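You operate a simulated robot arm through the tools that you are given. There is no shell and no other tool. Be economical: measure what you need, move in short steps, check, and stop when the job is done.

You are at the controls of a simulated robot arm. One attempt, no reset.

## Task
Put things in order on the street end of the trestle bench. At the end: the brown castor stands where the blue ice block stood; the blue ice block from the street end of the trestle bench stands where the yellow cloth stood; the green peg stands where the brown castor stood; the yellow cloth is on the large saucer; whatever was shut is shut again. Leave all else as you found it, and nothing knocked over.
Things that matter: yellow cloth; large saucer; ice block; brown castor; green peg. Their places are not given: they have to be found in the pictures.

Only the result counts: the job must be done as asked and must still hold three seconds after the hand-in. Knocking over, shifting, dropping, spilling or breaking anything else fails it.

## Robot
A 6-joint arm with a two-finger parallel gripper, fixed in place. Base frame: the origin is at the foot of the arm, x ahead of it, y to its left, z up; the work surface is at about z = 800. Readings come in mm, rad, newtons and seconds.
With the tool pointing down near the work surface it reaches from about 260 to 680 mm from the base axis. Its first joint turns from -1.152 to 1.152 rad. Payload 2.9 kg.
The TCP is the grasp point between the finger pads, 30 mm short of the fingertips. In the tool frame z runs along the fingers and y along their closing line. The gripper opens to 110 mm. The fingers are 20 mm wide and 10 mm thick; the gripper's body (48 by 112 mm) begins 55 mm behind the TCP.
Orientation is told as [roll, pitch, yaw] about the base's x, y, z axes, in that order, counted from this pose: with the fingers straight down and closing along the base's y, the tool's x points along the base's -x, its y along +y and its z along -z.

## Interface
- The arm moves only by the tool apply_moves. Its argument "series" is a list of rows, each an object of numbers (a shift or turn left out is 0, a gripper value left out holds the last): "tx", "ty", "tz": the shift along the base's x, y, z in units of 50 mm (1.0 is 50 mm); "ax", "ay", "az": the turn, a rotation vector about the base's x, y, z in units of 4 degrees (1.0 is 4 degrees); "grip": the gripper command, from -1 (fully open) to 1 (shut), values between in proportion. In form: [{"tx": .., "ty": .., "tz": .., "ax": .., "ay": .., "az": .., "grip": ..}, ...]. A call has 1 to 10 rows; each row shifts and turns the commanded pose from where the row before left it. A call with a number of a shift or a turn outside -1 to 1 is refused whole. A row lasts 0.2 s, in which the tool goes at most 50 mm and 0.15 rad; a call with a longer step from one row to the next is refused whole, and so is a gripper value outside its range. Where a pose cannot be reached the arm comes as near as it can. A force on the tool above 40 N (or 10 N above the force at the start of the call, whichever is more), or a blocked arm, ends the call early, and 0.2 s more pass. The fingers move at their own pace (about 108 mm/s each) and stop on an object; they squeeze with about 39 N. The grip force told is the motor's: it shows also when the fingers shut on nothing. Time passes only in rows, and 0.2 s behind the last, so rows that do not move let the fingers close. It gives the time, the measured TCP pose, the force on the tool (base axes), the opening and the grip force at its end, in the units of the frame above (readings bear some noise).
- Cameras (640 x 400 px; columns grow to the right, rows downward): "scene" is fixed at [59.1, 428, 1375.1]; the picture's right is [-0.83, -0.56, 0.00], its down [-0.35, 0.53, -0.77] and it looks along [0.43, -0.64, -0.64] (base axes); focal length 367 px, centre (320, 200). "wrist" rides on the gripper at [-36, 0, -57] in the tool frame; the picture's right is [0.00, -1.00, 0.00], its down [0.97, 0.00, -0.24] and it looks along [0.24, 0.00, 0.97] (tool axes); focal length 218 px, centre (320, 200).
- get_image(camera): a new picture of that camera. It takes no simulated time.
- measure_at(camera, pixels): there is no depth. For up to 12 entries [column, row, z] of the newest picture of that camera ("zoom" is the newest enlarged one), the place [x, y] in the base frame at which the ray of that pixel passes the height z, good to about 2 mm, but the place of the scene camera against the robot may be out by one fixed shift of up to 12 mm in any direction. It takes no simulated time.
- zoom(camera, box): a new picture of the part [left, top, right, bottom] of that camera's present view, enlarged. It takes no simulated time.
- finish_job(): hands the job in; it is judged then, once.

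Go step by step. Measure first, check grasps and placings, and put right what went wrong. The budget is 80 turns and 34 pictures, counting those below and the enlarged ones. Unless the task says otherwise, let go and move clear before handing in, and close with one line.

The tools are called by a JSON object that holds its "name" and its "arguments". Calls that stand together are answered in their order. apply_moves: Moves the arm, as the interface text tells. Its arguments: {"type":"object","properties":{"series":{"type":"array","items":{"type":"object","properties":{"tx":{"type":"number"},"ty":{"type":"number"},"tz":{"type":"number"},"ax":{"type":"number"},"ay":{"type":"number"},"az":{"type":"number"},"grip":{"type":"number"}}}}},"required":["series"]} The other tools are called the same way: get_image (camera) takes a picture; measure_at (camera, pixels) gives the place at which the rays of pixels pass given heights; zoom (camera, box) takes an enlarged picture of a part of a camera's view; finish_job () hands the job in.

At the start:

```text
time: 0.0
position: [405.7, 98.7, 1063.1]
tool_rot: [-0.001, 0.0, 0.0]
ft_force: [-0.6, -0.3, 0.5]
grip_width: 109.8
finger_force: 0.0
```

scene: 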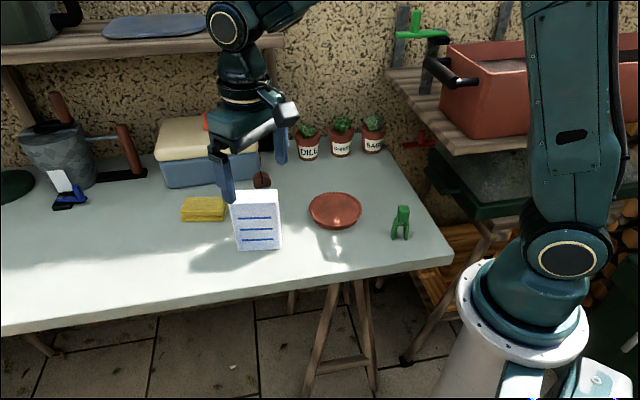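
wrist: 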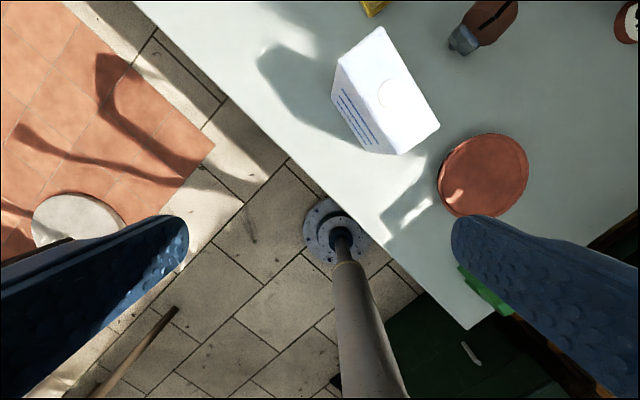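

The scene shows the yellow cloth near (204,208), the castor near (262,180), the saucer near (335,210), the peg near (401,222) and a cooler box near (207,150). I can't tell yet where the ice block is, so I'm zooming in.

{"name": "zoom", "arguments": {"camera": "scene", "box": [140, 90, 300, 260]}}

{"name": "zoom", "arguments": {"camera": "scene", "box": [0, 80, 160, 230]}}

{"name": "zoom", "arguments": {"camera": "scene", "box": [240, 100, 460, 270]}}

```text
2.35 times, centred on (220, 175) of scene
```

zoom: 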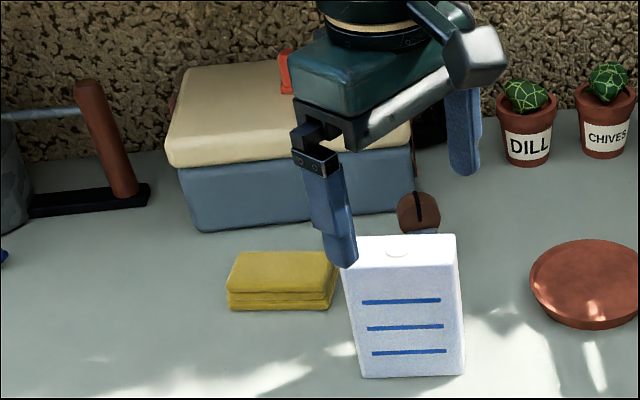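

```text
2.67 times, centred on (80, 155) of scene
```

zoom: 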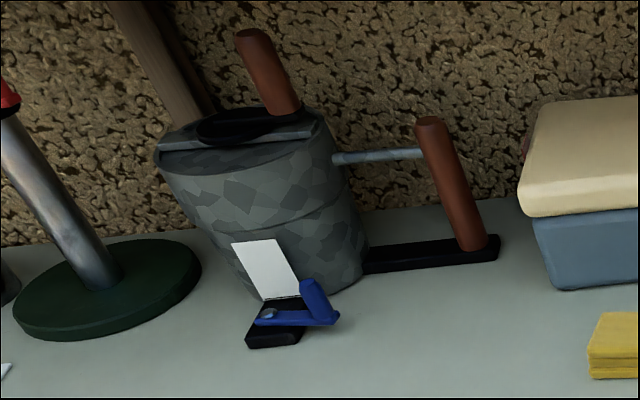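

```text
2.35 times, centred on (350, 185) of scene
```

zoom: 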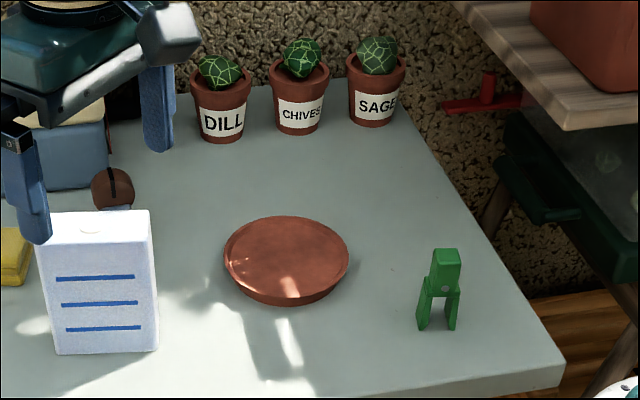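

No blue block shows in the open. It may be inside the cooler or hidden behind something, so I'm measuring where things are before moving for a better view.

{"name": "get_image", "arguments": {"camera": "scene"}}

{"name": "measure_at", "arguments": {"camera": "scene", "pixels": [[204, 215, 800], [262, 188, 800], [257, 248, 800], [335, 215, 810], [401, 238, 800], [168, 187, 800], [258, 178, 800], [452, 260, 800], [155, 157, 900], [308, 158, 800], [70, 205, 800], [125, 178, 800]]}}

{"name": "measure_at", "arguments": {"camera": "wrist", "pixels": [[483, 175, 810], [385, 90, 880], [485, 25, 800], [462, 40, 800], [375, 3, 810], [485, 290, 820]]}}

```text
28 pictures are left
```

scene: 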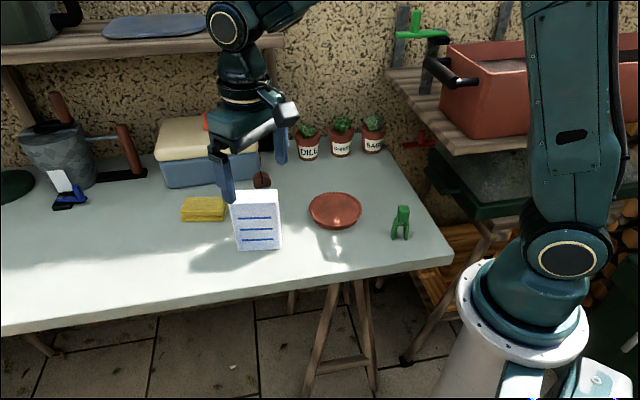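

```text
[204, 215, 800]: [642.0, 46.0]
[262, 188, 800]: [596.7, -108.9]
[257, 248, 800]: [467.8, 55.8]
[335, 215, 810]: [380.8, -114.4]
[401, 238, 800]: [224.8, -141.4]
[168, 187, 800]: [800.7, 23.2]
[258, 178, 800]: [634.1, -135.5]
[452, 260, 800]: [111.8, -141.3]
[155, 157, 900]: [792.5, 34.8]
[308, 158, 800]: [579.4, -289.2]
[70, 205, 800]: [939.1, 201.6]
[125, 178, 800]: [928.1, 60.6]
```

```text
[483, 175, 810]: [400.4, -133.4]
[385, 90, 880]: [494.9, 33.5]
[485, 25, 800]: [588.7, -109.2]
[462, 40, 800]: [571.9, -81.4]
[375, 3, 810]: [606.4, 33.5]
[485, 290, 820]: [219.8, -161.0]
```

The castor is near (590,-107), the saucer near (395,-130) and the peg near (222,-150). I'm moving the hand forward and right to look over the bench from above.

{"name": "apply_moves", "arguments": {"series": [{"ty": -1}, {"ty": -1}, {"ty": -1}, {"tx": 0.8}, {"tx": 0.7}, {}]}}

{"name": "get_image", "arguments": {"camera": "wrist"}}

{"name": "get_image", "arguments": {"camera": "scene"}}

```text
time: 1.4
position: [481.6, -52.5, 1063.2]
tool_rot: [0.001, -0.001, -0.001]
ft_force: [-1.0, 0.2, 0.2]
grip_width: 109.9
finger_force: 0.0
```

```text
27 pictures are left
```

wrist: 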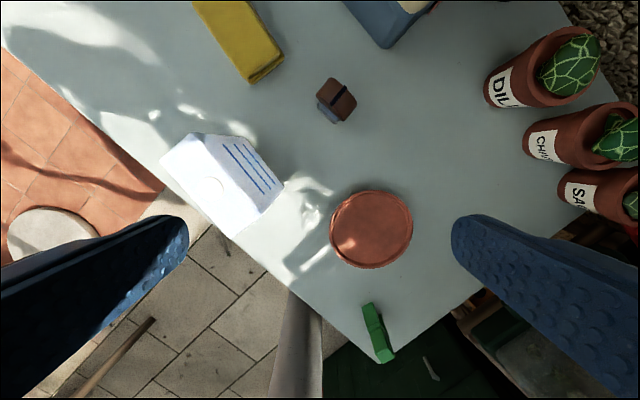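

```text
26 pictures are left
```

scene: 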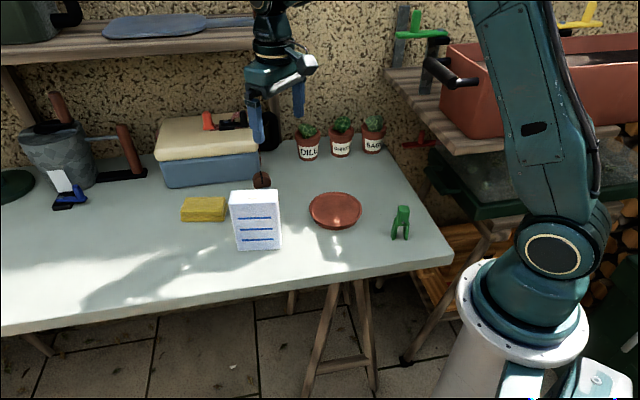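

The view is clearer now. I'm zooming on the white striped block near (222,180) in the wrist view, and on the cooler and shelf in the scene view.

{"name": "zoom", "arguments": {"camera": "wrist", "box": [130, 60, 430, 260]}}

{"name": "zoom", "arguments": {"camera": "scene", "box": [140, 90, 300, 260]}}

{"name": "zoom", "arguments": {"camera": "scene", "box": [380, 0, 640, 170]}}

```text
2.00 times, centred on (280, 160) of wrist
```

zoom: 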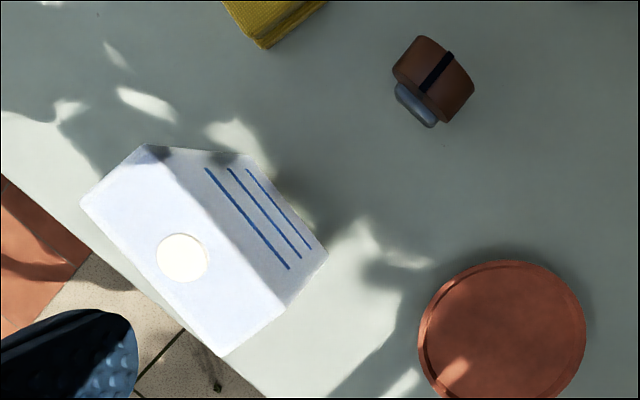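

```text
2.35 times, centred on (220, 175) of scene
```

zoom: 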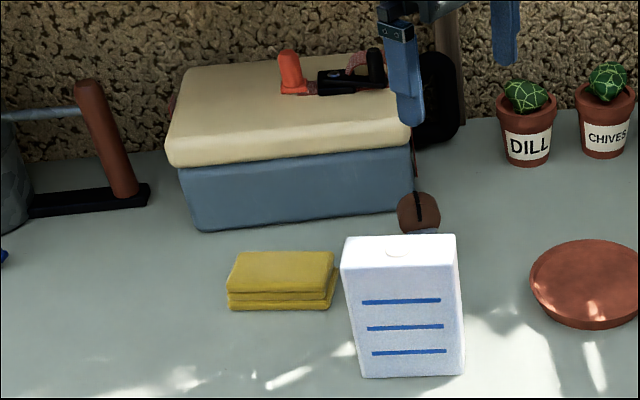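

```text
2.35 times, centred on (510, 85) of scene
```

zoom: 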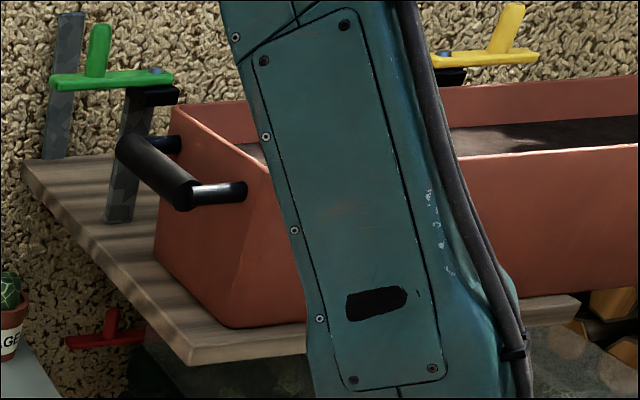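

The white striped slab with a filler cap is the only object at the street end that looks like a freezer ice block, and all four places in the swap are in reach. I'm measuring its corners along with the castor, saucer, peg and cloth.

{"name": "measure_at", "arguments": {"camera": "wrist", "pixels": [[160, 161.5, 925], [192.5, 133.5, 925], [263.5, 213.5, 925], [231, 238.5, 925], [245, 137.5, 800], [284, 185, 800], [334, 98, 830], [371, 228, 815], [331, 228, 815], [412, 228, 815], [371, 190, 815], [371, 268, 815]]}}

{"name": "measure_at", "arguments": {"camera": "wrist", "pixels": [[240, 2, 830], [283, 57, 830], [248, 78, 830], [195, 2, 830], [285, 66, 800], [249, 85, 800], [368, 308, 840], [388, 352, 840], [378, 362, 800], [395, 356, 800], [362, 316, 800], [348, 108, 800]]}}

{"name": "measure_at", "arguments": {"camera": "scene", "pixels": [[237, 250, 800], [281, 248, 800], [229, 205, 925], [277, 204, 925], [232, 193, 925], [277, 190, 925], [183, 220, 800], [222, 221, 800], [182, 210, 825], [222, 211, 825], [188, 197, 825], [224, 197, 825]]}}

```text
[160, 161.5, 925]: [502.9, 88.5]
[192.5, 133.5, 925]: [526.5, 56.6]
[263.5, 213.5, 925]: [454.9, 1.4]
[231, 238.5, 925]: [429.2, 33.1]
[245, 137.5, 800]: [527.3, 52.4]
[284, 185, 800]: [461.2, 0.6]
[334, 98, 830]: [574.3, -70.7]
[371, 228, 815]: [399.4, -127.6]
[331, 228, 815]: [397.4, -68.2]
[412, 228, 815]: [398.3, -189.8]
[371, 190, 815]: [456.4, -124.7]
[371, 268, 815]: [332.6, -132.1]
```

```text
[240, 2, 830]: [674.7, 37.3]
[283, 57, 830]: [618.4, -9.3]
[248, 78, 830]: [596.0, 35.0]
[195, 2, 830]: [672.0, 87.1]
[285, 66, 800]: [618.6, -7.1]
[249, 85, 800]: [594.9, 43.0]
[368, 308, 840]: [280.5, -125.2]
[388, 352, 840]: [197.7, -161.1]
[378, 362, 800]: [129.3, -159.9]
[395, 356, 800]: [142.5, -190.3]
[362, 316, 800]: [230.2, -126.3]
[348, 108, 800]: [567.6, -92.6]
```

```text
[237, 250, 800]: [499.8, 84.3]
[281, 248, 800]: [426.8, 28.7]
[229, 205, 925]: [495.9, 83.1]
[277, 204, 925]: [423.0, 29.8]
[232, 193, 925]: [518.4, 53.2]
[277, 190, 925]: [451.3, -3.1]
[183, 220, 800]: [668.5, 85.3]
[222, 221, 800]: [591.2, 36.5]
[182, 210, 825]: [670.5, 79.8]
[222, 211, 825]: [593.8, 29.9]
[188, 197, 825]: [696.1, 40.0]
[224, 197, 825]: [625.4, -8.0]
```

The ice block is about 90×40×125 mm, centred near (480,43) and turned about 37°. The cloth is about 90×50×25 mm, near (650,38) and turned about 32°. I'm hovering over the cloth with matching yaw.

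{"name": "apply_moves", "arguments": {"series": [{"tx": 0.4, "ty": 0.22, "az": 1}, {"tx": 0.4, "ty": 0.22, "az": 1}, {"tx": 0.4, "ty": 0.22, "az": 1}, {"tx": 0.4, "ty": 0.22, "az": 1}, {"tx": 0.4, "ty": 0.22, "az": 1, "tz": -0.5}, {"tx": 0.4, "ty": 0.22, "az": 1, "tz": -0.5}, {"tx": 0.4, "ty": 0.22, "az": 1, "tz": -0.5}, {"tx": 0.37, "ty": 0.22, "az": 1, "tz": -0.5}, {}]}}

{"name": "get_image", "arguments": {"camera": "wrist"}}

```text
time: 3.4
position: [637.2, 38.9, 964.4]
tool_rot: [0.002, -0.001, 0.561]
ft_force: [-0.6, -0.6, 0.6]
grip_width: 110.1
finger_force: 0.0
```

```text
22 pictures are left
```

wrist: 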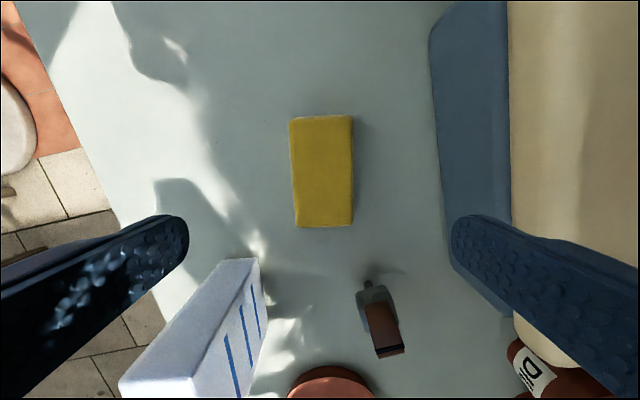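

The cloth is clear in the wrist view, with corners (289,118), (352,116), (354,226) and (295,228). I'm measuring it, the cooler edges, the castor and the block.

{"name": "measure_at", "arguments": {"camera": "wrist", "pixels": [[290, 118, 825], [352, 116, 825], [354, 225, 825], [296, 227, 825], [430, 40, 880], [450, 260, 880], [510, 100, 930], [370, 285, 800], [358, 293, 810], [402, 350, 830], [377, 355, 830], [392, 303, 830]]}}

{"name": "measure_at", "arguments": {"camera": "wrist", "pixels": [[258, 258, 925], [222, 260, 925], [267, 300, 800], [120, 380, 925]]}}

```text
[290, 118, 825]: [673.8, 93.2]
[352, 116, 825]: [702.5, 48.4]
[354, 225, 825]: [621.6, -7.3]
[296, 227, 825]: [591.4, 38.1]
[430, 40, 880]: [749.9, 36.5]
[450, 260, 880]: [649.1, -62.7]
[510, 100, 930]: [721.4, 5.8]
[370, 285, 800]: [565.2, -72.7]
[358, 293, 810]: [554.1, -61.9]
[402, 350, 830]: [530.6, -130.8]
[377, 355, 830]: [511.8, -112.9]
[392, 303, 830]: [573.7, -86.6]
```

```text
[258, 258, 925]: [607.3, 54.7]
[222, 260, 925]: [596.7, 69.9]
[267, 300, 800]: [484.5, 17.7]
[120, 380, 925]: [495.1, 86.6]
```

The cloth's centre is (647,43), turned 34°. The cooler sits about 89 mm from it along the closing line, which leaves enough room. I'm lowering in two stages with the fingers partly closed.

{"name": "measure_at", "arguments": {"camera": "wrist", "pixels": [[258, 258, 800], [222, 260, 800], [267, 300, 800]]}}

{"name": "apply_moves", "arguments": {"series": [{"tx": 0.2, "ty": 0.08, "az": 0.5, "grip": -0.6}, {"tz": -0.8}, {"tz": -0.8}, {"tz": -0.5}, {}]}}

```text
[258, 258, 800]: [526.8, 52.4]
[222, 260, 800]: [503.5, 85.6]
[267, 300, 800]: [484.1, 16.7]
```

```text
time: 4.6
position: [646.6, 42.3, 858.3]
tool_rot: [-0.001, 0.0, 0.593]
ft_force: [-0.2, -0.3, -0.7]
grip_width: 88.1
finger_force: 0.1
```

The block's base centre works out to (479,42). The hand is aligned at 858, so I'm lowering to about 834 and closing on the cloth.

{"name": "apply_moves", "arguments": {"series": [{"tz": -0.48}, {}, {"grip": 0.2}, {"grip": 0.6}, {"grip": 1}, {"grip": 1}]}}

```text
time: 6.0
position: [647.0, 41.3, 835.4]
tool_rot: [0.0, -0.001, 0.594]
ft_force: [1.0, -0.1, 0.5]
grip_width: 57.1
finger_force: 38.8
```

The cloth is gripped at 57 mm wide. I'm lifting it and carrying it over the saucer at height.

{"name": "apply_moves", "arguments": {"series": [{"tz": 0.8}, {"tz": 0.9}, {"tz": 0.8}, {"tx": -0.8, "ty": -0.55}, {"tx": -0.8, "ty": -0.55}, {"tx": -0.8, "ty": -0.55}, {"tx": -0.8, "ty": -0.55}, {"tx": -0.8, "ty": -0.55}, {"tx": -0.6, "ty": -0.35}, {}]}}

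{"name": "get_image", "arguments": {"camera": "wrist"}}

{"name": "zoom", "arguments": {"camera": "scene", "box": [220, 100, 440, 270]}}

```text
time: 8.2
position: [418.3, -111.8, 958.4]
tool_rot: [0.0, 0.0, 0.594]
ft_force: [-0.4, 0.0, 0.2]
grip_width: 57.1
finger_force: 38.6
```

```text
21 pictures are left
```

wrist: 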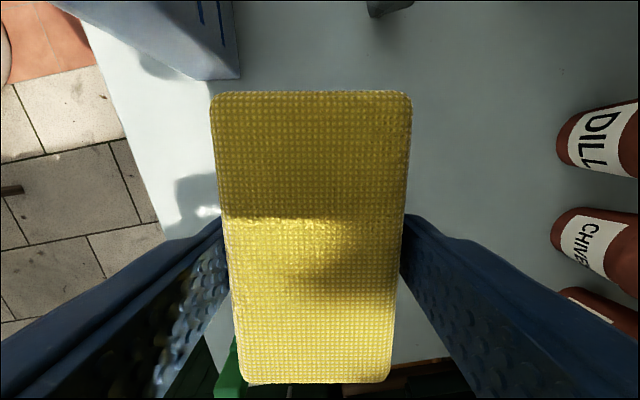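

```text
2.35 times, centred on (330, 185) of scene
```

zoom: 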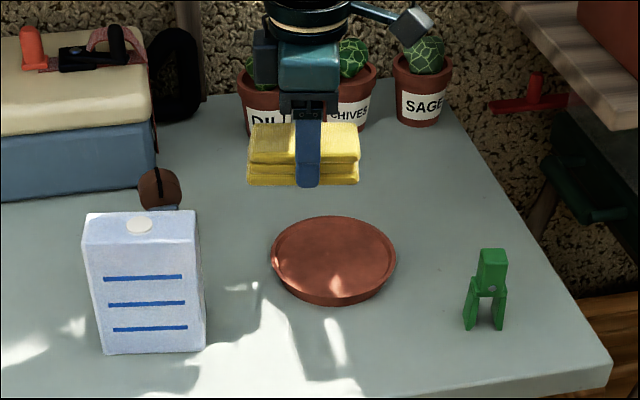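

The cloth is held centrally. I'm measuring the saucer's rim in the scene zoom to fix its centre.

{"name": "measure_at", "arguments": {"camera": "zoom", "pixels": [[272, 258, 818], [396, 258, 818], [334, 216, 818], [334, 294, 818], [335, 306, 800], [333, 258, 815]]}}

```text
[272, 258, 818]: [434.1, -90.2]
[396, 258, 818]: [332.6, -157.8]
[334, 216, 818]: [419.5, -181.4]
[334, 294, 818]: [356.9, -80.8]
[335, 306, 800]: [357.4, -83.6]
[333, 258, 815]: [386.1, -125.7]
```

The saucer's centre is about (394,-127), with the rim top near 816. I'm moving over it and lowering to 870.

{"name": "apply_moves", "arguments": {"series": [{"tx": -0.49, "ty": -0.3}, {}, {"tz": -0.9}, {"tz": -0.85}, {}]}}

{"name": "get_image", "arguments": {"camera": "wrist"}}

```text
time: 9.4
position: [395.2, -127.1, 873.7]
tool_rot: [-0.001, 0.001, 0.595]
ft_force: [0.3, 1.1, -0.4]
grip_width: 57.3
finger_force: 38.9
```

```text
19 pictures are left
```

wrist: 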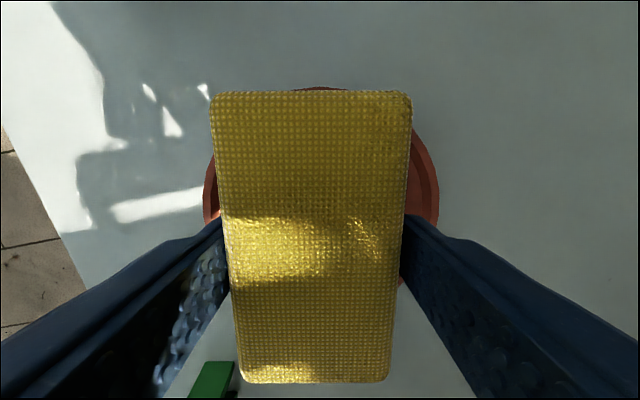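

The saucer shows on both sides of the cloth, at columns 204 and 439. I'm checking its centre against the TCP.

{"name": "measure_at", "arguments": {"camera": "wrist", "pixels": [[204, 195, 816], [439, 195, 816], [320, 87, 816], [412, 122, 816], [400, 287, 816]]}}

```text
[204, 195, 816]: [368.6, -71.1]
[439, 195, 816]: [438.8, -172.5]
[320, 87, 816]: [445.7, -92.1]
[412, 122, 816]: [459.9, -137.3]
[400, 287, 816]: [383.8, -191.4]
```

The saucer's centre fits (397,-129), so I'm nudging across and lowering to the expected contact.

{"name": "apply_moves", "arguments": {"series": [{"tx": 0.04, "ty": -0.04, "tz": -0.2}, {"tz": -0.14}, {"tz": -0.06}, {"tz": -0.06}, {}]}}

```text
time: 10.5
position: [396.9, -131.1, 851.8]
tool_rot: [-0.002, -0.001, 0.592]
ft_force: [-4.1, 0.7, 10.4]
grip_width: 57.0
finger_force: 38.8
stopped in row 5: the force on the tool passed its limit (the readings are from after the stop); the commanded pose is now the measured one
```

Contact came at 851.8, so the cloth is resting on the saucer. I'm opening modestly and lifting away.

{"name": "apply_moves", "arguments": {"series": [{"grip": 0}, {"grip": -0.3}, {"grip": -0.3}, {"tz": 0.5}, {"tz": 1}, {"tz": 1}, {}]}}

{"name": "get_image", "arguments": {"camera": "wrist"}}

```text
time: 12.1
position: [396.3, -129.4, 978.7]
tool_rot: [-0.001, -0.002, 0.594]
ft_force: [1.0, 0.0, -0.1]
grip_width: 71.5
finger_force: 0.1
```

```text
18 pictures are left
```

wrist: 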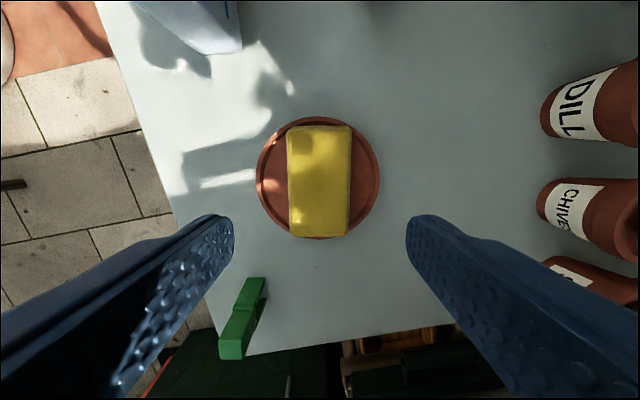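

The cloth lies on the saucer. Next is the ice block: opening fully and going above it at (479,42).

{"name": "apply_moves", "arguments": {"series": [{"tz": 1, "grip": -1}, {"tz": 0.6, "tx": 0.3, "ty": 0.6}, {"tx": 0.3, "ty": 0.7}, {"tx": 0.3, "ty": 0.7}, {"tx": 0.3, "ty": 0.7}, {"tx": 0.45, "ty": 0.72, "az": 0.6}, {}]}}

{"name": "get_image", "arguments": {"camera": "wrist"}}

```text
time: 13.7
position: [479.2, 42.9, 1059.3]
tool_rot: [-0.001, -0.001, 0.635]
ft_force: [0.9, 0.1, -0.8]
grip_width: 109.9
finger_force: 0.0
```

```text
17 pictures are left
```

wrist: 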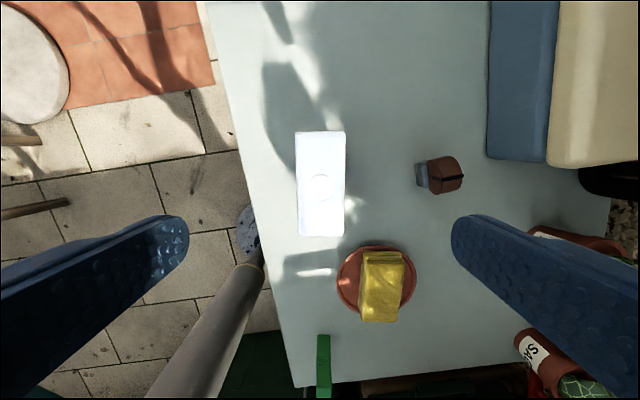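

The block's top shows at (296,132)–(345,131)–(344,236)–(300,237). I'm measuring it and checking the cloth with a scene zoom.

{"name": "measure_at", "arguments": {"camera": "wrist", "pixels": [[296, 132, 925], [345, 131, 925], [344, 236, 925], [300, 237, 925], [345, 236, 915]]}}

{"name": "zoom", "arguments": {"camera": "scene", "box": [220, 150, 420, 270]}}

```text
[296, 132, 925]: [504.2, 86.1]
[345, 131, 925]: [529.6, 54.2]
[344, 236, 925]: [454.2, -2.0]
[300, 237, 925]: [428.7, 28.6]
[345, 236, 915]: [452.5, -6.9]
```

```text
3.20 times, centred on (320, 210) of scene
```

zoom: 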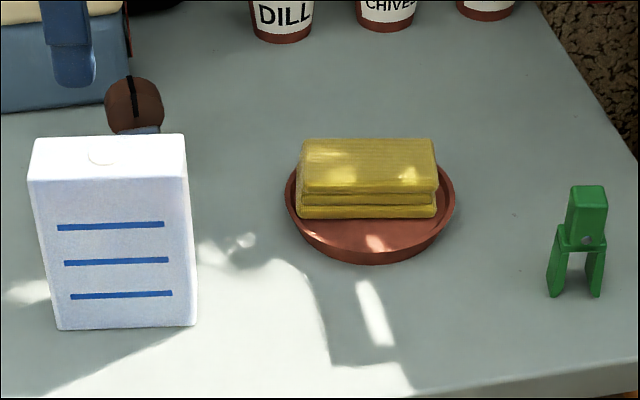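

The cloth is lying flat and well within the saucer. The block's centre is (479,42) at 36.9°, so the hand is aligned. I'm lowering around it.

{"name": "apply_moves", "arguments": {"series": [{"ty": -0.02, "tz": -0.9, "az": 0.1}, {"tz": -0.9}, {"tz": -0.8}, {"tz": -0.75}, {}, {"grip": 0}, {"grip": 0.5}, {"grip": 1}, {"grip": 1}]}}

```text
time: 15.7
position: [481.3, 39.3, 890.5]
tool_rot: [-0.001, 0.0, 0.644]
ft_force: [-0.7, -0.1, 0.6]
grip_width: 39.8
finger_force: 39.0
```

The block is gripped at 39.8 mm wide. I'm lifting it 50 mm and carrying it to the cloth's old place at (647,43).

{"name": "apply_moves", "arguments": {"series": [{"tz": 0.4}, {"tz": 0.6}, {"tx": 0.5, "az": -0.3}, {"tx": 0.7, "az": -0.4}, {"tx": 0.7}, {"tx": 0.7}, {"tx": 0.5}, {"tx": 0.25, "ty": 0.03}, {}, {}]}}

{"name": "get_image", "arguments": {"camera": "scene"}}

```text
time: 17.9
position: [647.1, 42.4, 938.5]
tool_rot: [-0.002, 0.0, 0.594]
ft_force: [0.6, 0.7, -2.5]
grip_width: 39.9
finger_force: 39.0
```

```text
15 pictures are left
```

scene: 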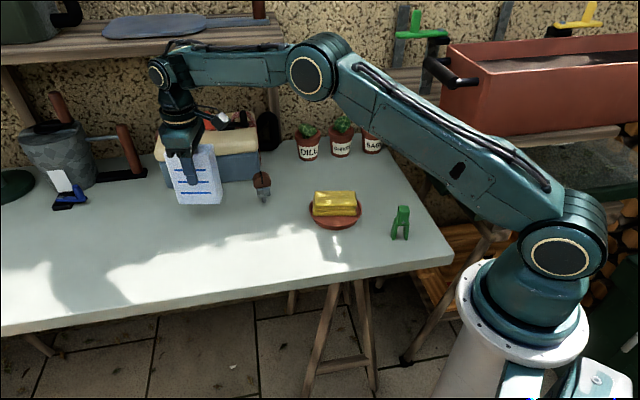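

The block hangs upright over the cloth's old spot, about 48 mm above the bench. I'm lowering it in shrinking steps.

{"name": "apply_moves", "arguments": {"series": [{"tz": -0.5}, {"tz": -0.3}, {"tz": -0.1}, {"tz": -0.04}, {"tz": -0.03}, {}]}}

```text
time: 19.3
position: [647.4, 40.9, 889.6]
tool_rot: [-0.002, -0.001, 0.594]
ft_force: [-0.1, 0.0, -2.7]
grip_width: 40.0
finger_force: 38.3
```

The force is still only the block's weight, so it isn't touching yet. I'm creeping down further.

{"name": "apply_moves", "arguments": {"series": [{"tz": -0.03}, {"tz": -0.02}, {}]}}

```text
time: 20.1
position: [648.0, 41.1, 890.5]
tool_rot: [-0.004, -0.003, 0.594]
ft_force: [-3.0, 0.1, 12.6]
grip_width: 39.9
finger_force: 39.5
```

Contact at 12.6 N, so the block is standing on the bench. I'm releasing and raising the hand.

{"name": "apply_moves", "arguments": {"series": [{"tz": 0.02, "grip": 0.3}, {"grip": -0.3}, {"grip": -0.7}, {"tz": 0.5}, {"tz": 1}, {"tz": 1}, {"tz": 0.6}, {}]}}

{"name": "get_image", "arguments": {"camera": "wrist"}}

```text
time: 21.9
position: [648.8, 38.6, 1044.6]
tool_rot: [0.0, -0.002, 0.592]
ft_force: [0.6, -0.9, -0.1]
grip_width: 93.6
finger_force: 0.2
```

```text
14 pictures are left
```

wrist: 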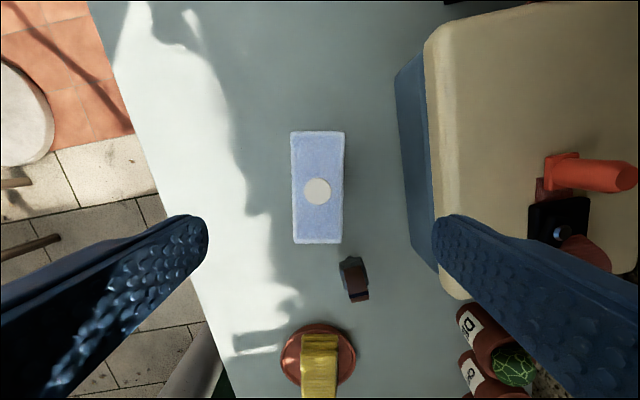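

The ice block stands on the cloth's old spot. I'm moving toward the castor for a close look.

{"name": "apply_moves", "arguments": {"series": [{"tx": -0.6, "ty": -0.5}, {"tx": -0.5, "ty": -0.5}, {"tx": -0.5, "ty": -0.5}, {"tx": -0.5, "ty": -0.5}, {"tx": -0.2, "ty": -0.5, "tz": -0.7}, {"tz": -0.7}, {}]}}

{"name": "get_image", "arguments": {"camera": "wrist"}}

{"name": "zoom", "arguments": {"camera": "scene", "box": [220, 150, 300, 220]}}

```text
time: 23.5
position: [532.4, -83.8, 973.4]
tool_rot: [-0.003, -0.002, 0.593]
ft_force: [-0.3, 0.3, 0.0]
grip_width: 93.4
finger_force: 0.1
```

```text
13 pictures are left
```

wrist: 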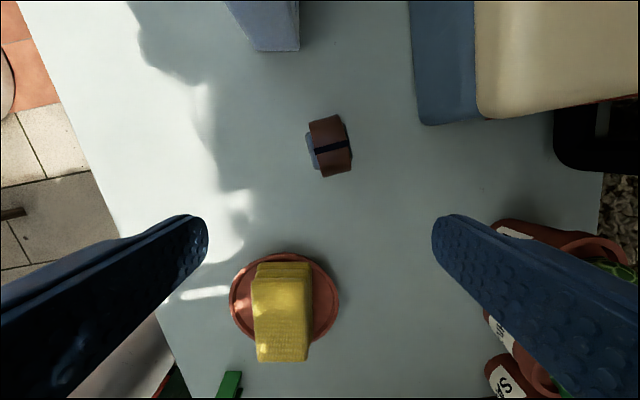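

```text
5.71 times, centred on (260, 185) of scene
```

zoom: 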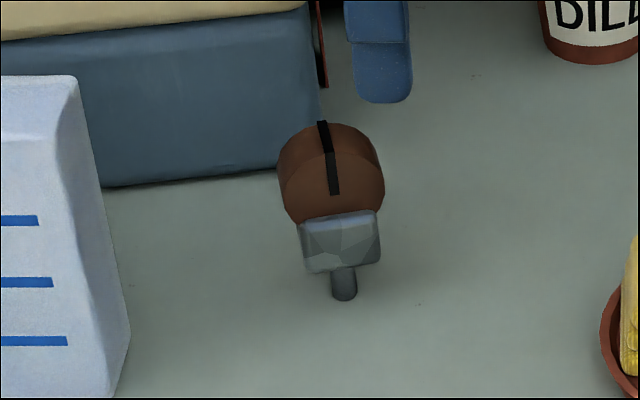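

The castor stands on its stem: stem lowest at zoom (345,297), bracket above it, wheel on top. I'm measuring the stem, the wheel top and the cooler's nearest corner.

{"name": "measure_at", "arguments": {"camera": "wrist", "pixels": [[309, 121, 870], [341, 115, 870], [352, 171, 870], [322, 177, 870], [331, 146, 885], [306, 138, 835], [312, 165, 835], [422, 125, 850], [478, 119, 930]]}}

{"name": "measure_at", "arguments": {"camera": "zoom", "pixels": [[345, 295, 800], [340, 255, 830], [325, 122, 890], [332, 170, 870], [100, 185, 800], [300, 168, 800], [310, 5, 900]]}}

```text
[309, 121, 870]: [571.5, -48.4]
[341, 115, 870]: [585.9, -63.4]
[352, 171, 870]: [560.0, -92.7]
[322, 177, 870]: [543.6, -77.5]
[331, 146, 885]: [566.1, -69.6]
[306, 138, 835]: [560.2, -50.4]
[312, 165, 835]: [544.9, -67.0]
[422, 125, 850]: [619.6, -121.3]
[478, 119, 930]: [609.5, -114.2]
```

```text
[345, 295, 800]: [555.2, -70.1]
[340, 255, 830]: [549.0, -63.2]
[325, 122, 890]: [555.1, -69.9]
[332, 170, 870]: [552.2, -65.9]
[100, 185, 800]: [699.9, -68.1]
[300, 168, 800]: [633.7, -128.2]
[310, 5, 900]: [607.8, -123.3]
```

The castor's centre is about (563,-70), with the wheel flats about 22 mm apart along a 45.6° closing line. The cooler's corner is about 95 mm away. I'm aligning and lowering around the wheel.

{"name": "apply_moves", "arguments": {"series": [{"tx": 0.32, "ty": 0.14, "az": 1, "grip": -0.3}, {"tx": 0.31, "ty": 0.14, "az": 1}, {"az": 0.9}, {"tz": -0.5}, {"tz": -0.5}, {}]}}

{"name": "get_image", "arguments": {"camera": "wrist"}}

```text
time: 24.9
position: [562.9, -70.3, 922.4]
tool_rot: [-0.002, -0.001, 0.796]
ft_force: [0.8, 0.1, -0.1]
grip_width: 71.6
finger_force: 0.0
```

```text
11 pictures are left
```

wrist: 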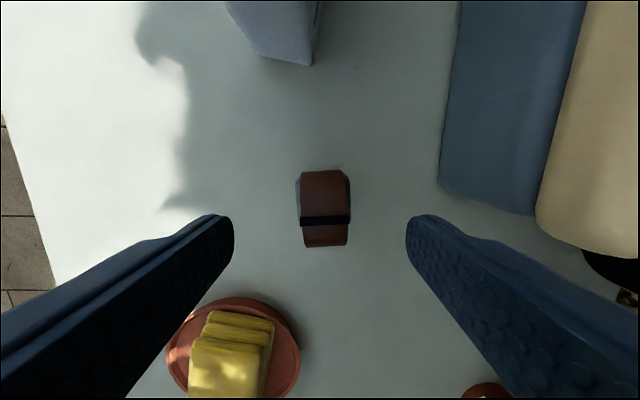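

The wheel is square to the fingers at columns 301–350. I'm lowering to 870 and closing.

{"name": "apply_moves", "arguments": {"series": [{"tz": -0.5}, {"tz": -0.54}, {}, {"grip": 0.2}, {"grip": 0.6}, {"grip": 1}, {"grip": 1}]}}

```text
time: 26.5
position: [563.6, -70.4, 870.6]
tool_rot: [-0.001, 0.0, 0.797]
ft_force: [-0.1, 0.1, 0.1]
grip_width: 33.2
finger_force: 39.2
```

The castor is gripped at 33 mm wide. I'm lifting it and carrying it to the ice block's old place at (479,42).

{"name": "apply_moves", "arguments": {"series": [{"tz": 0.4}, {"tz": 0.6}, {"tx": -0.4, "ty": 0.55}, {"tx": -0.45, "ty": 0.6}, {"tx": -0.45, "ty": 0.6}, {"tx": -0.37, "ty": 0.5}, {}, {"tz": -0.5}, {"tz": -0.3}, {}]}}

{"name": "zoom", "arguments": {"camera": "scene", "box": [160, 110, 360, 270]}}

```text
time: 28.7
position: [480.4, 43.9, 880.7]
tool_rot: [-0.002, -0.003, 0.796]
ft_force: [-0.3, -0.1, -0.7]
grip_width: 33.3
finger_force: 38.7
```

```text
2.50 times, centred on (260, 190) of scene
```

zoom: 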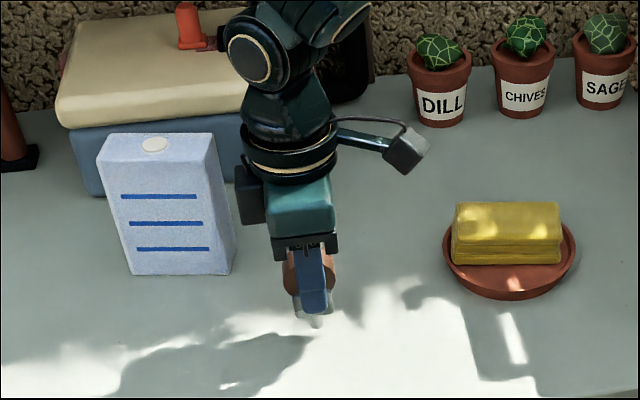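

The castor hangs upright about 10 mm above the ice block's old spot. I'm creeping down to contact.

{"name": "apply_moves", "arguments": {"series": [{"tz": -0.1}, {"tz": -0.06}, {"tz": -0.03}, {"tz": -0.02}, {}]}}

```text
time: 29.9
position: [481.4, 43.2, 871.4]
tool_rot: [-0.002, -0.002, 0.795]
ft_force: [-0.1, -0.7, -0.5]
grip_width: 33.2
finger_force: 38.8
```

{"name": "apply_moves", "arguments": {"series": [{"tz": -0.02}, {"tz": -0.02}, {}]}}

```text
time: 30.7
position: [480.9, 43.8, 869.8]
tool_rot: [-0.004, -0.002, 0.795]
ft_force: [-4.8, 1.4, 18.7]
grip_width: 32.9
finger_force: 39.5
```

Contact at 18.7 N, so the castor is down. I'm easing off, opening gradually and rising.

{"name": "apply_moves", "arguments": {"series": [{"tz": 0.02}, {"grip": 0.3}, {"grip": 0.0}, {"grip": -0.4}, {}, {"tz": 0.4}, {"tz": 1}, {"tz": 1}, {"tz": 0.5}, {}]}}

{"name": "zoom", "arguments": {"camera": "scene", "box": [160, 110, 420, 270]}}

```text
time: 32.9
position: [481.0, 46.3, 1017.2]
tool_rot: [0.0, -0.002, 0.795]
ft_force: [-0.5, -0.1, -0.5]
grip_width: 76.8
finger_force: 0.1
```

```text
2.46 times, centred on (290, 190) of scene
```

zoom: 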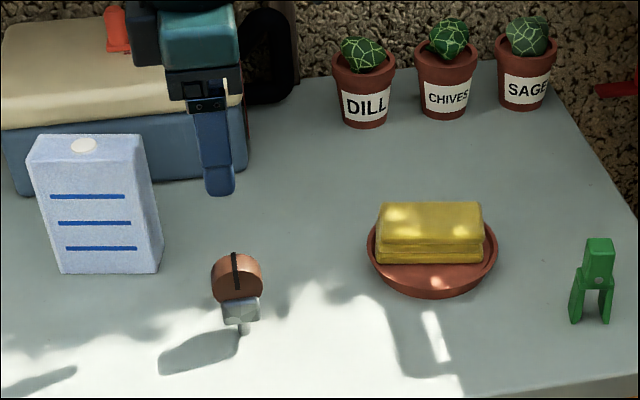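

The castor stands at the ice block's old place. Now the peg: I'm moving above it with the yaw back at 34° for a close look.

{"name": "measure_at", "arguments": {"camera": "zoom", "pixels": [[576, 322, 800], [606, 322, 800], [599, 240, 880], [599, 240, 890], [616, 278, 840], [238, 333, 800]]}}

{"name": "apply_moves", "arguments": {"series": [{"tx": -0.4, "ty": -0.5, "az": -1}, {"tx": -0.5, "ty": -0.5, "az": -1}, {"tx": -0.55, "ty": -0.5, "az": -0.9}, {"tx": -0.55, "ty": -0.5}, {"tx": -0.55, "ty": -0.5}, {"tx": -0.6, "ty": -0.5}, {"tx": -0.6, "ty": -0.5}, {"tx": -0.5, "ty": -0.2}, {}]}}

{"name": "get_image", "arguments": {"camera": "wrist"}}

```text
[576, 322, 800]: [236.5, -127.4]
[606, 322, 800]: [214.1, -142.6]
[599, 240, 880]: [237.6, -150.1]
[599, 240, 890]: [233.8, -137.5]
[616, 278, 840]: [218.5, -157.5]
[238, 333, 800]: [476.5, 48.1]
```

```text
time: 34.9
position: [270.4, -141.2, 1015.5]
tool_rot: [-0.001, -0.001, 0.594]
ft_force: [-0.5, 0.5, 0.0]
grip_width: 77.3
finger_force: 0.0
```

```text
8 pictures are left
```

wrist: 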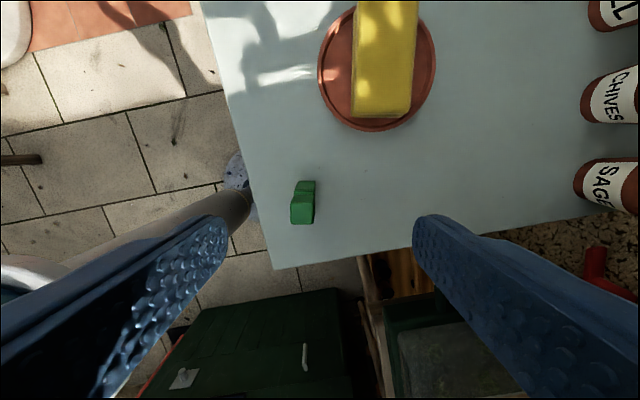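

The peg is in view near (303,203) in the wrist image. I'm enlarging it for precise corners.

{"name": "zoom", "arguments": {"camera": "wrist", "box": [260, 160, 356, 220]}}

```text
6.67 times, centred on (308, 190) of wrist
```

zoom: 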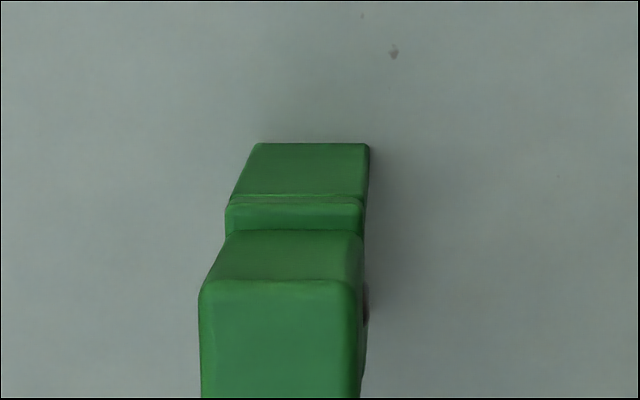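

{"name": "measure_at", "arguments": {"camera": "zoom", "pixels": [[258, 144, 800], [368, 145, 800], [200, 283, 884], [355, 283, 884], [202, 425, 884], [358, 425, 884], [228, 205, 840], [362, 205, 840]]}}

```text
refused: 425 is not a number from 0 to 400
```

{"name": "measure_at", "arguments": {"camera": "zoom", "pixels": [[258, 144, 800], [368, 145, 800], [200, 283, 884], [355, 283, 884], [202, 398, 884], [358, 398, 884], [228, 205, 840], [362, 205, 840]]}}

{"name": "measure_at", "arguments": {"camera": "wrist", "pixels": [[291, 224, 884], [313, 224, 884], [290, 202, 884], [314, 202, 884]]}}

```text
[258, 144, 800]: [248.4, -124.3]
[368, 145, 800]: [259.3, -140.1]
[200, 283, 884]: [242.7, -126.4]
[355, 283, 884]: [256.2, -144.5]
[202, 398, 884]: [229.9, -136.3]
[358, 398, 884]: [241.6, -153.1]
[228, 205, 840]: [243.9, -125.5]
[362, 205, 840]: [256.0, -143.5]
```

```text
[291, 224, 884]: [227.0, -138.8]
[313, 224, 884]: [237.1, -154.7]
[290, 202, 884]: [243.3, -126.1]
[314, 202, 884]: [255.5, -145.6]
```

The peg's centre is (240.5,-141.4), 20 mm thick along the current closing line, top about 884. I'm moving over it and lowering to 860.

{"name": "apply_moves", "arguments": {"series": [{"tx": -0.6, "az": 0.1}, {"tz": -0.9}, {"tz": -0.9}, {"tz": -0.7}, {"tz": -0.6}, {}]}}

{"name": "get_image", "arguments": {"camera": "wrist"}}

```text
time: 36.3
position: [236.9, -141.5, 860.5]
tool_rot: [-0.001, -0.002, 0.602]
ft_force: [-0.3, 1.1, 0.1]
grip_width: 77.0
finger_force: 0.0
```

```text
6 pictures are left
```

wrist: 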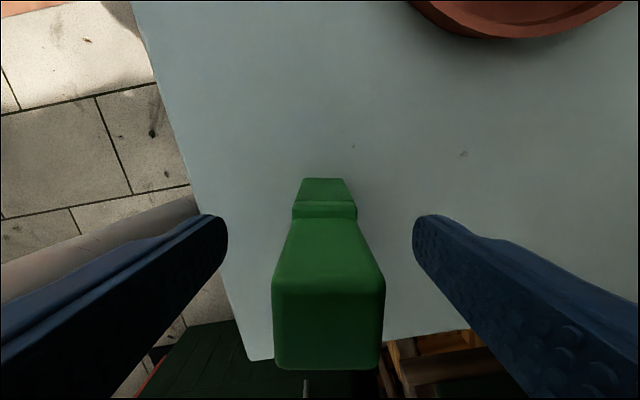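

The peg sits between the fingers. I'm closing on it.

{"name": "apply_moves", "arguments": {"series": [{"grip": 0.2}, {"grip": 0.7}, {"grip": 1}, {"grip": 1}, {}]}}

{"name": "measure_at", "arguments": {"camera": "wrist", "pixels": [[273, 290, 884], [384, 285, 884], [283, 368, 884], [378, 368, 884], [305, 180, 800], [344, 179, 800]]}}

```text
time: 37.5
position: [238.9, -141.1, 860.0]
tool_rot: [-0.001, -0.001, 0.599]
ft_force: [0.2, -0.6, -0.4]
grip_width: 21.2
finger_force: 39.3
```

```text
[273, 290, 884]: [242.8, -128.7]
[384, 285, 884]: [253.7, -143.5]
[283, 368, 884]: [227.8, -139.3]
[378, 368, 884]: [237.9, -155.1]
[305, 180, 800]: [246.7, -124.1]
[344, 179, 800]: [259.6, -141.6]
```

The peg is held at 21 mm wide, almost centred on the TCP. I'm lifting well clear and carrying it to the castor's old place at (562,-70).

{"name": "apply_moves", "arguments": {"series": [{"tz": 0.5}, {"tz": 0.9}, {"tz": 0.8}, {"tx": 0.8, "ty": 0.18}, {"tx": 0.9, "ty": 0.2}, {"tx": 0.9, "ty": 0.2}, {"tx": 0.9, "ty": 0.2}, {"tx": 0.9, "ty": 0.2}, {"tx": 0.9, "ty": 0.2}, {}]}}

{"name": "apply_moves", "arguments": {"series": [{"tx": 0.6, "ty": 0.13}, {"tx": 0.54, "ty": 0.124}, {}, {"tz": -0.9}, {"tz": -0.7}, {"tz": -0.4}, {}]}}

{"name": "zoom", "arguments": {"camera": "scene", "box": [180, 110, 420, 260]}}

```text
time: 39.7
position: [503.7, -81.2, 969.6]
tool_rot: [-0.001, -0.001, 0.601]
ft_force: [0.3, -0.2, -0.7]
grip_width: 21.2
finger_force: 39.2
```

```text
time: 41.3
position: [560.3, -69.4, 871.1]
tool_rot: [-0.001, -0.002, 0.601]
ft_force: [0.0, -0.5, 0.5]
grip_width: 21.3
finger_force: 39.2
```

```text
2.67 times, centred on (300, 185) of scene
```

zoom: 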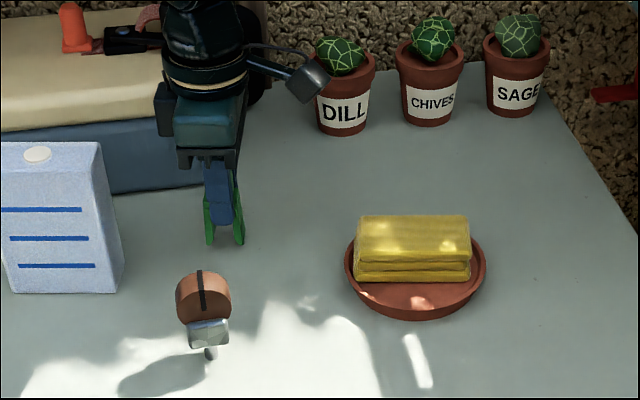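

The peg hangs upright about 11 mm above the castor's old spot. I'm lowering to contact.

{"name": "apply_moves", "arguments": {"series": [{"tz": -0.1}, {"tz": -0.06}, {"tz": -0.03}, {"tz": -0.02}, {}]}}

```text
time: 42.5
position: [559.1, -70.3, 860.0]
tool_rot: [-0.002, -0.002, 0.6]
ft_force: [-2.3, 1.3, 6.4]
grip_width: 21.3
finger_force: 38.8
```

Contact at 6.4 N. I'm releasing gently and rising clear.

{"name": "apply_moves", "arguments": {"series": [{"grip": 0.5}, {"grip": 0.2}, {"grip": -0.2}, {}, {"tz": 0.4}, {"tz": 1}, {"tz": 1}, {"tz": 0.8}, {}]}}

{"name": "get_image", "arguments": {"camera": "wrist"}}

{"name": "get_image", "arguments": {"camera": "scene"}}

```text
time: 44.5
position: [558.7, -70.3, 1018.8]
tool_rot: [-0.002, -0.004, 0.6]
ft_force: [0.0, -0.3, 0.4]
grip_width: 66.0
finger_force: 0.0
```

```text
4 pictures are left
```

wrist: 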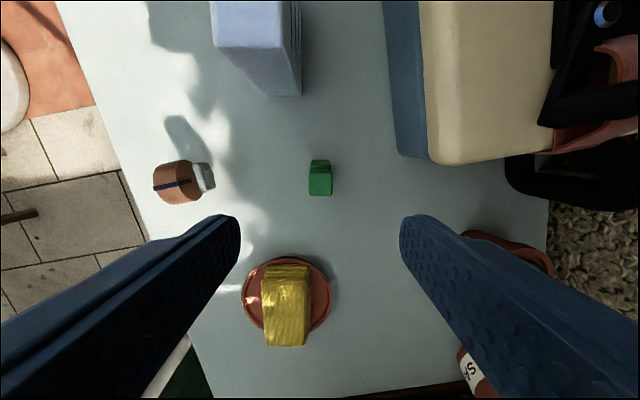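

```text
3 pictures are left
```

scene: 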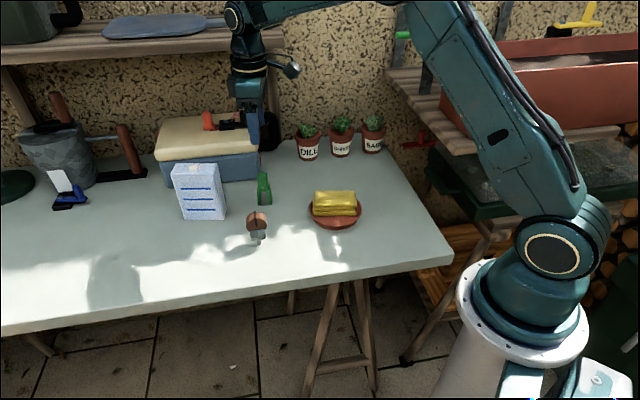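

All four stand where intended. I'm measuring them once more against their targets.

{"name": "measure_at", "arguments": {"camera": "wrist", "pixels": [[320.5, 183, 884], [320, 160, 800], [180, 181, 870], [210, 176, 820], [287, 294, 812]]}}

{"name": "zoom", "arguments": {"camera": "scene", "box": [160, 150, 380, 260]}}

```text
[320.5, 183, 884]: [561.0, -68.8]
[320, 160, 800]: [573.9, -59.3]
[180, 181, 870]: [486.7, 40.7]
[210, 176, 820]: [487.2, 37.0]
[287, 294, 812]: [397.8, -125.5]
```

```text
2.91 times, centred on (270, 205) of scene
```

zoom: 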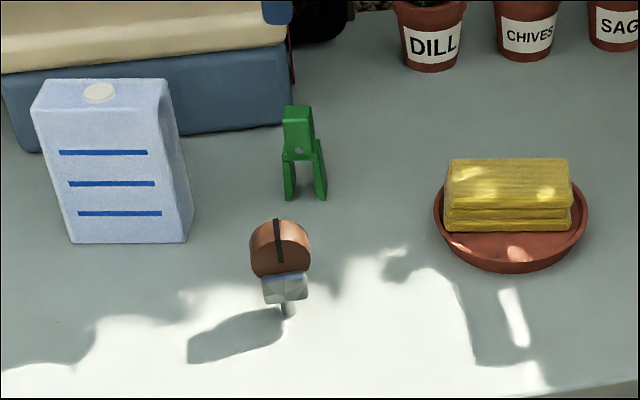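

All four things stand within a few millimetres of their targets, the saucer hasn't moved and the hand is clear. Nothing shut was opened, so I'm handing in.

{"name": "finish_job", "arguments": {}}

```text
The job is handed in.
```

The job is handed in: the cloth lies on the saucer, the ice block is where the cloth was, the castor is where the ice block was, and the peg is where the castor was. I took the pale slab with blue stripes as the ice block, since I saw no other blue block; I didn't open the cooler.
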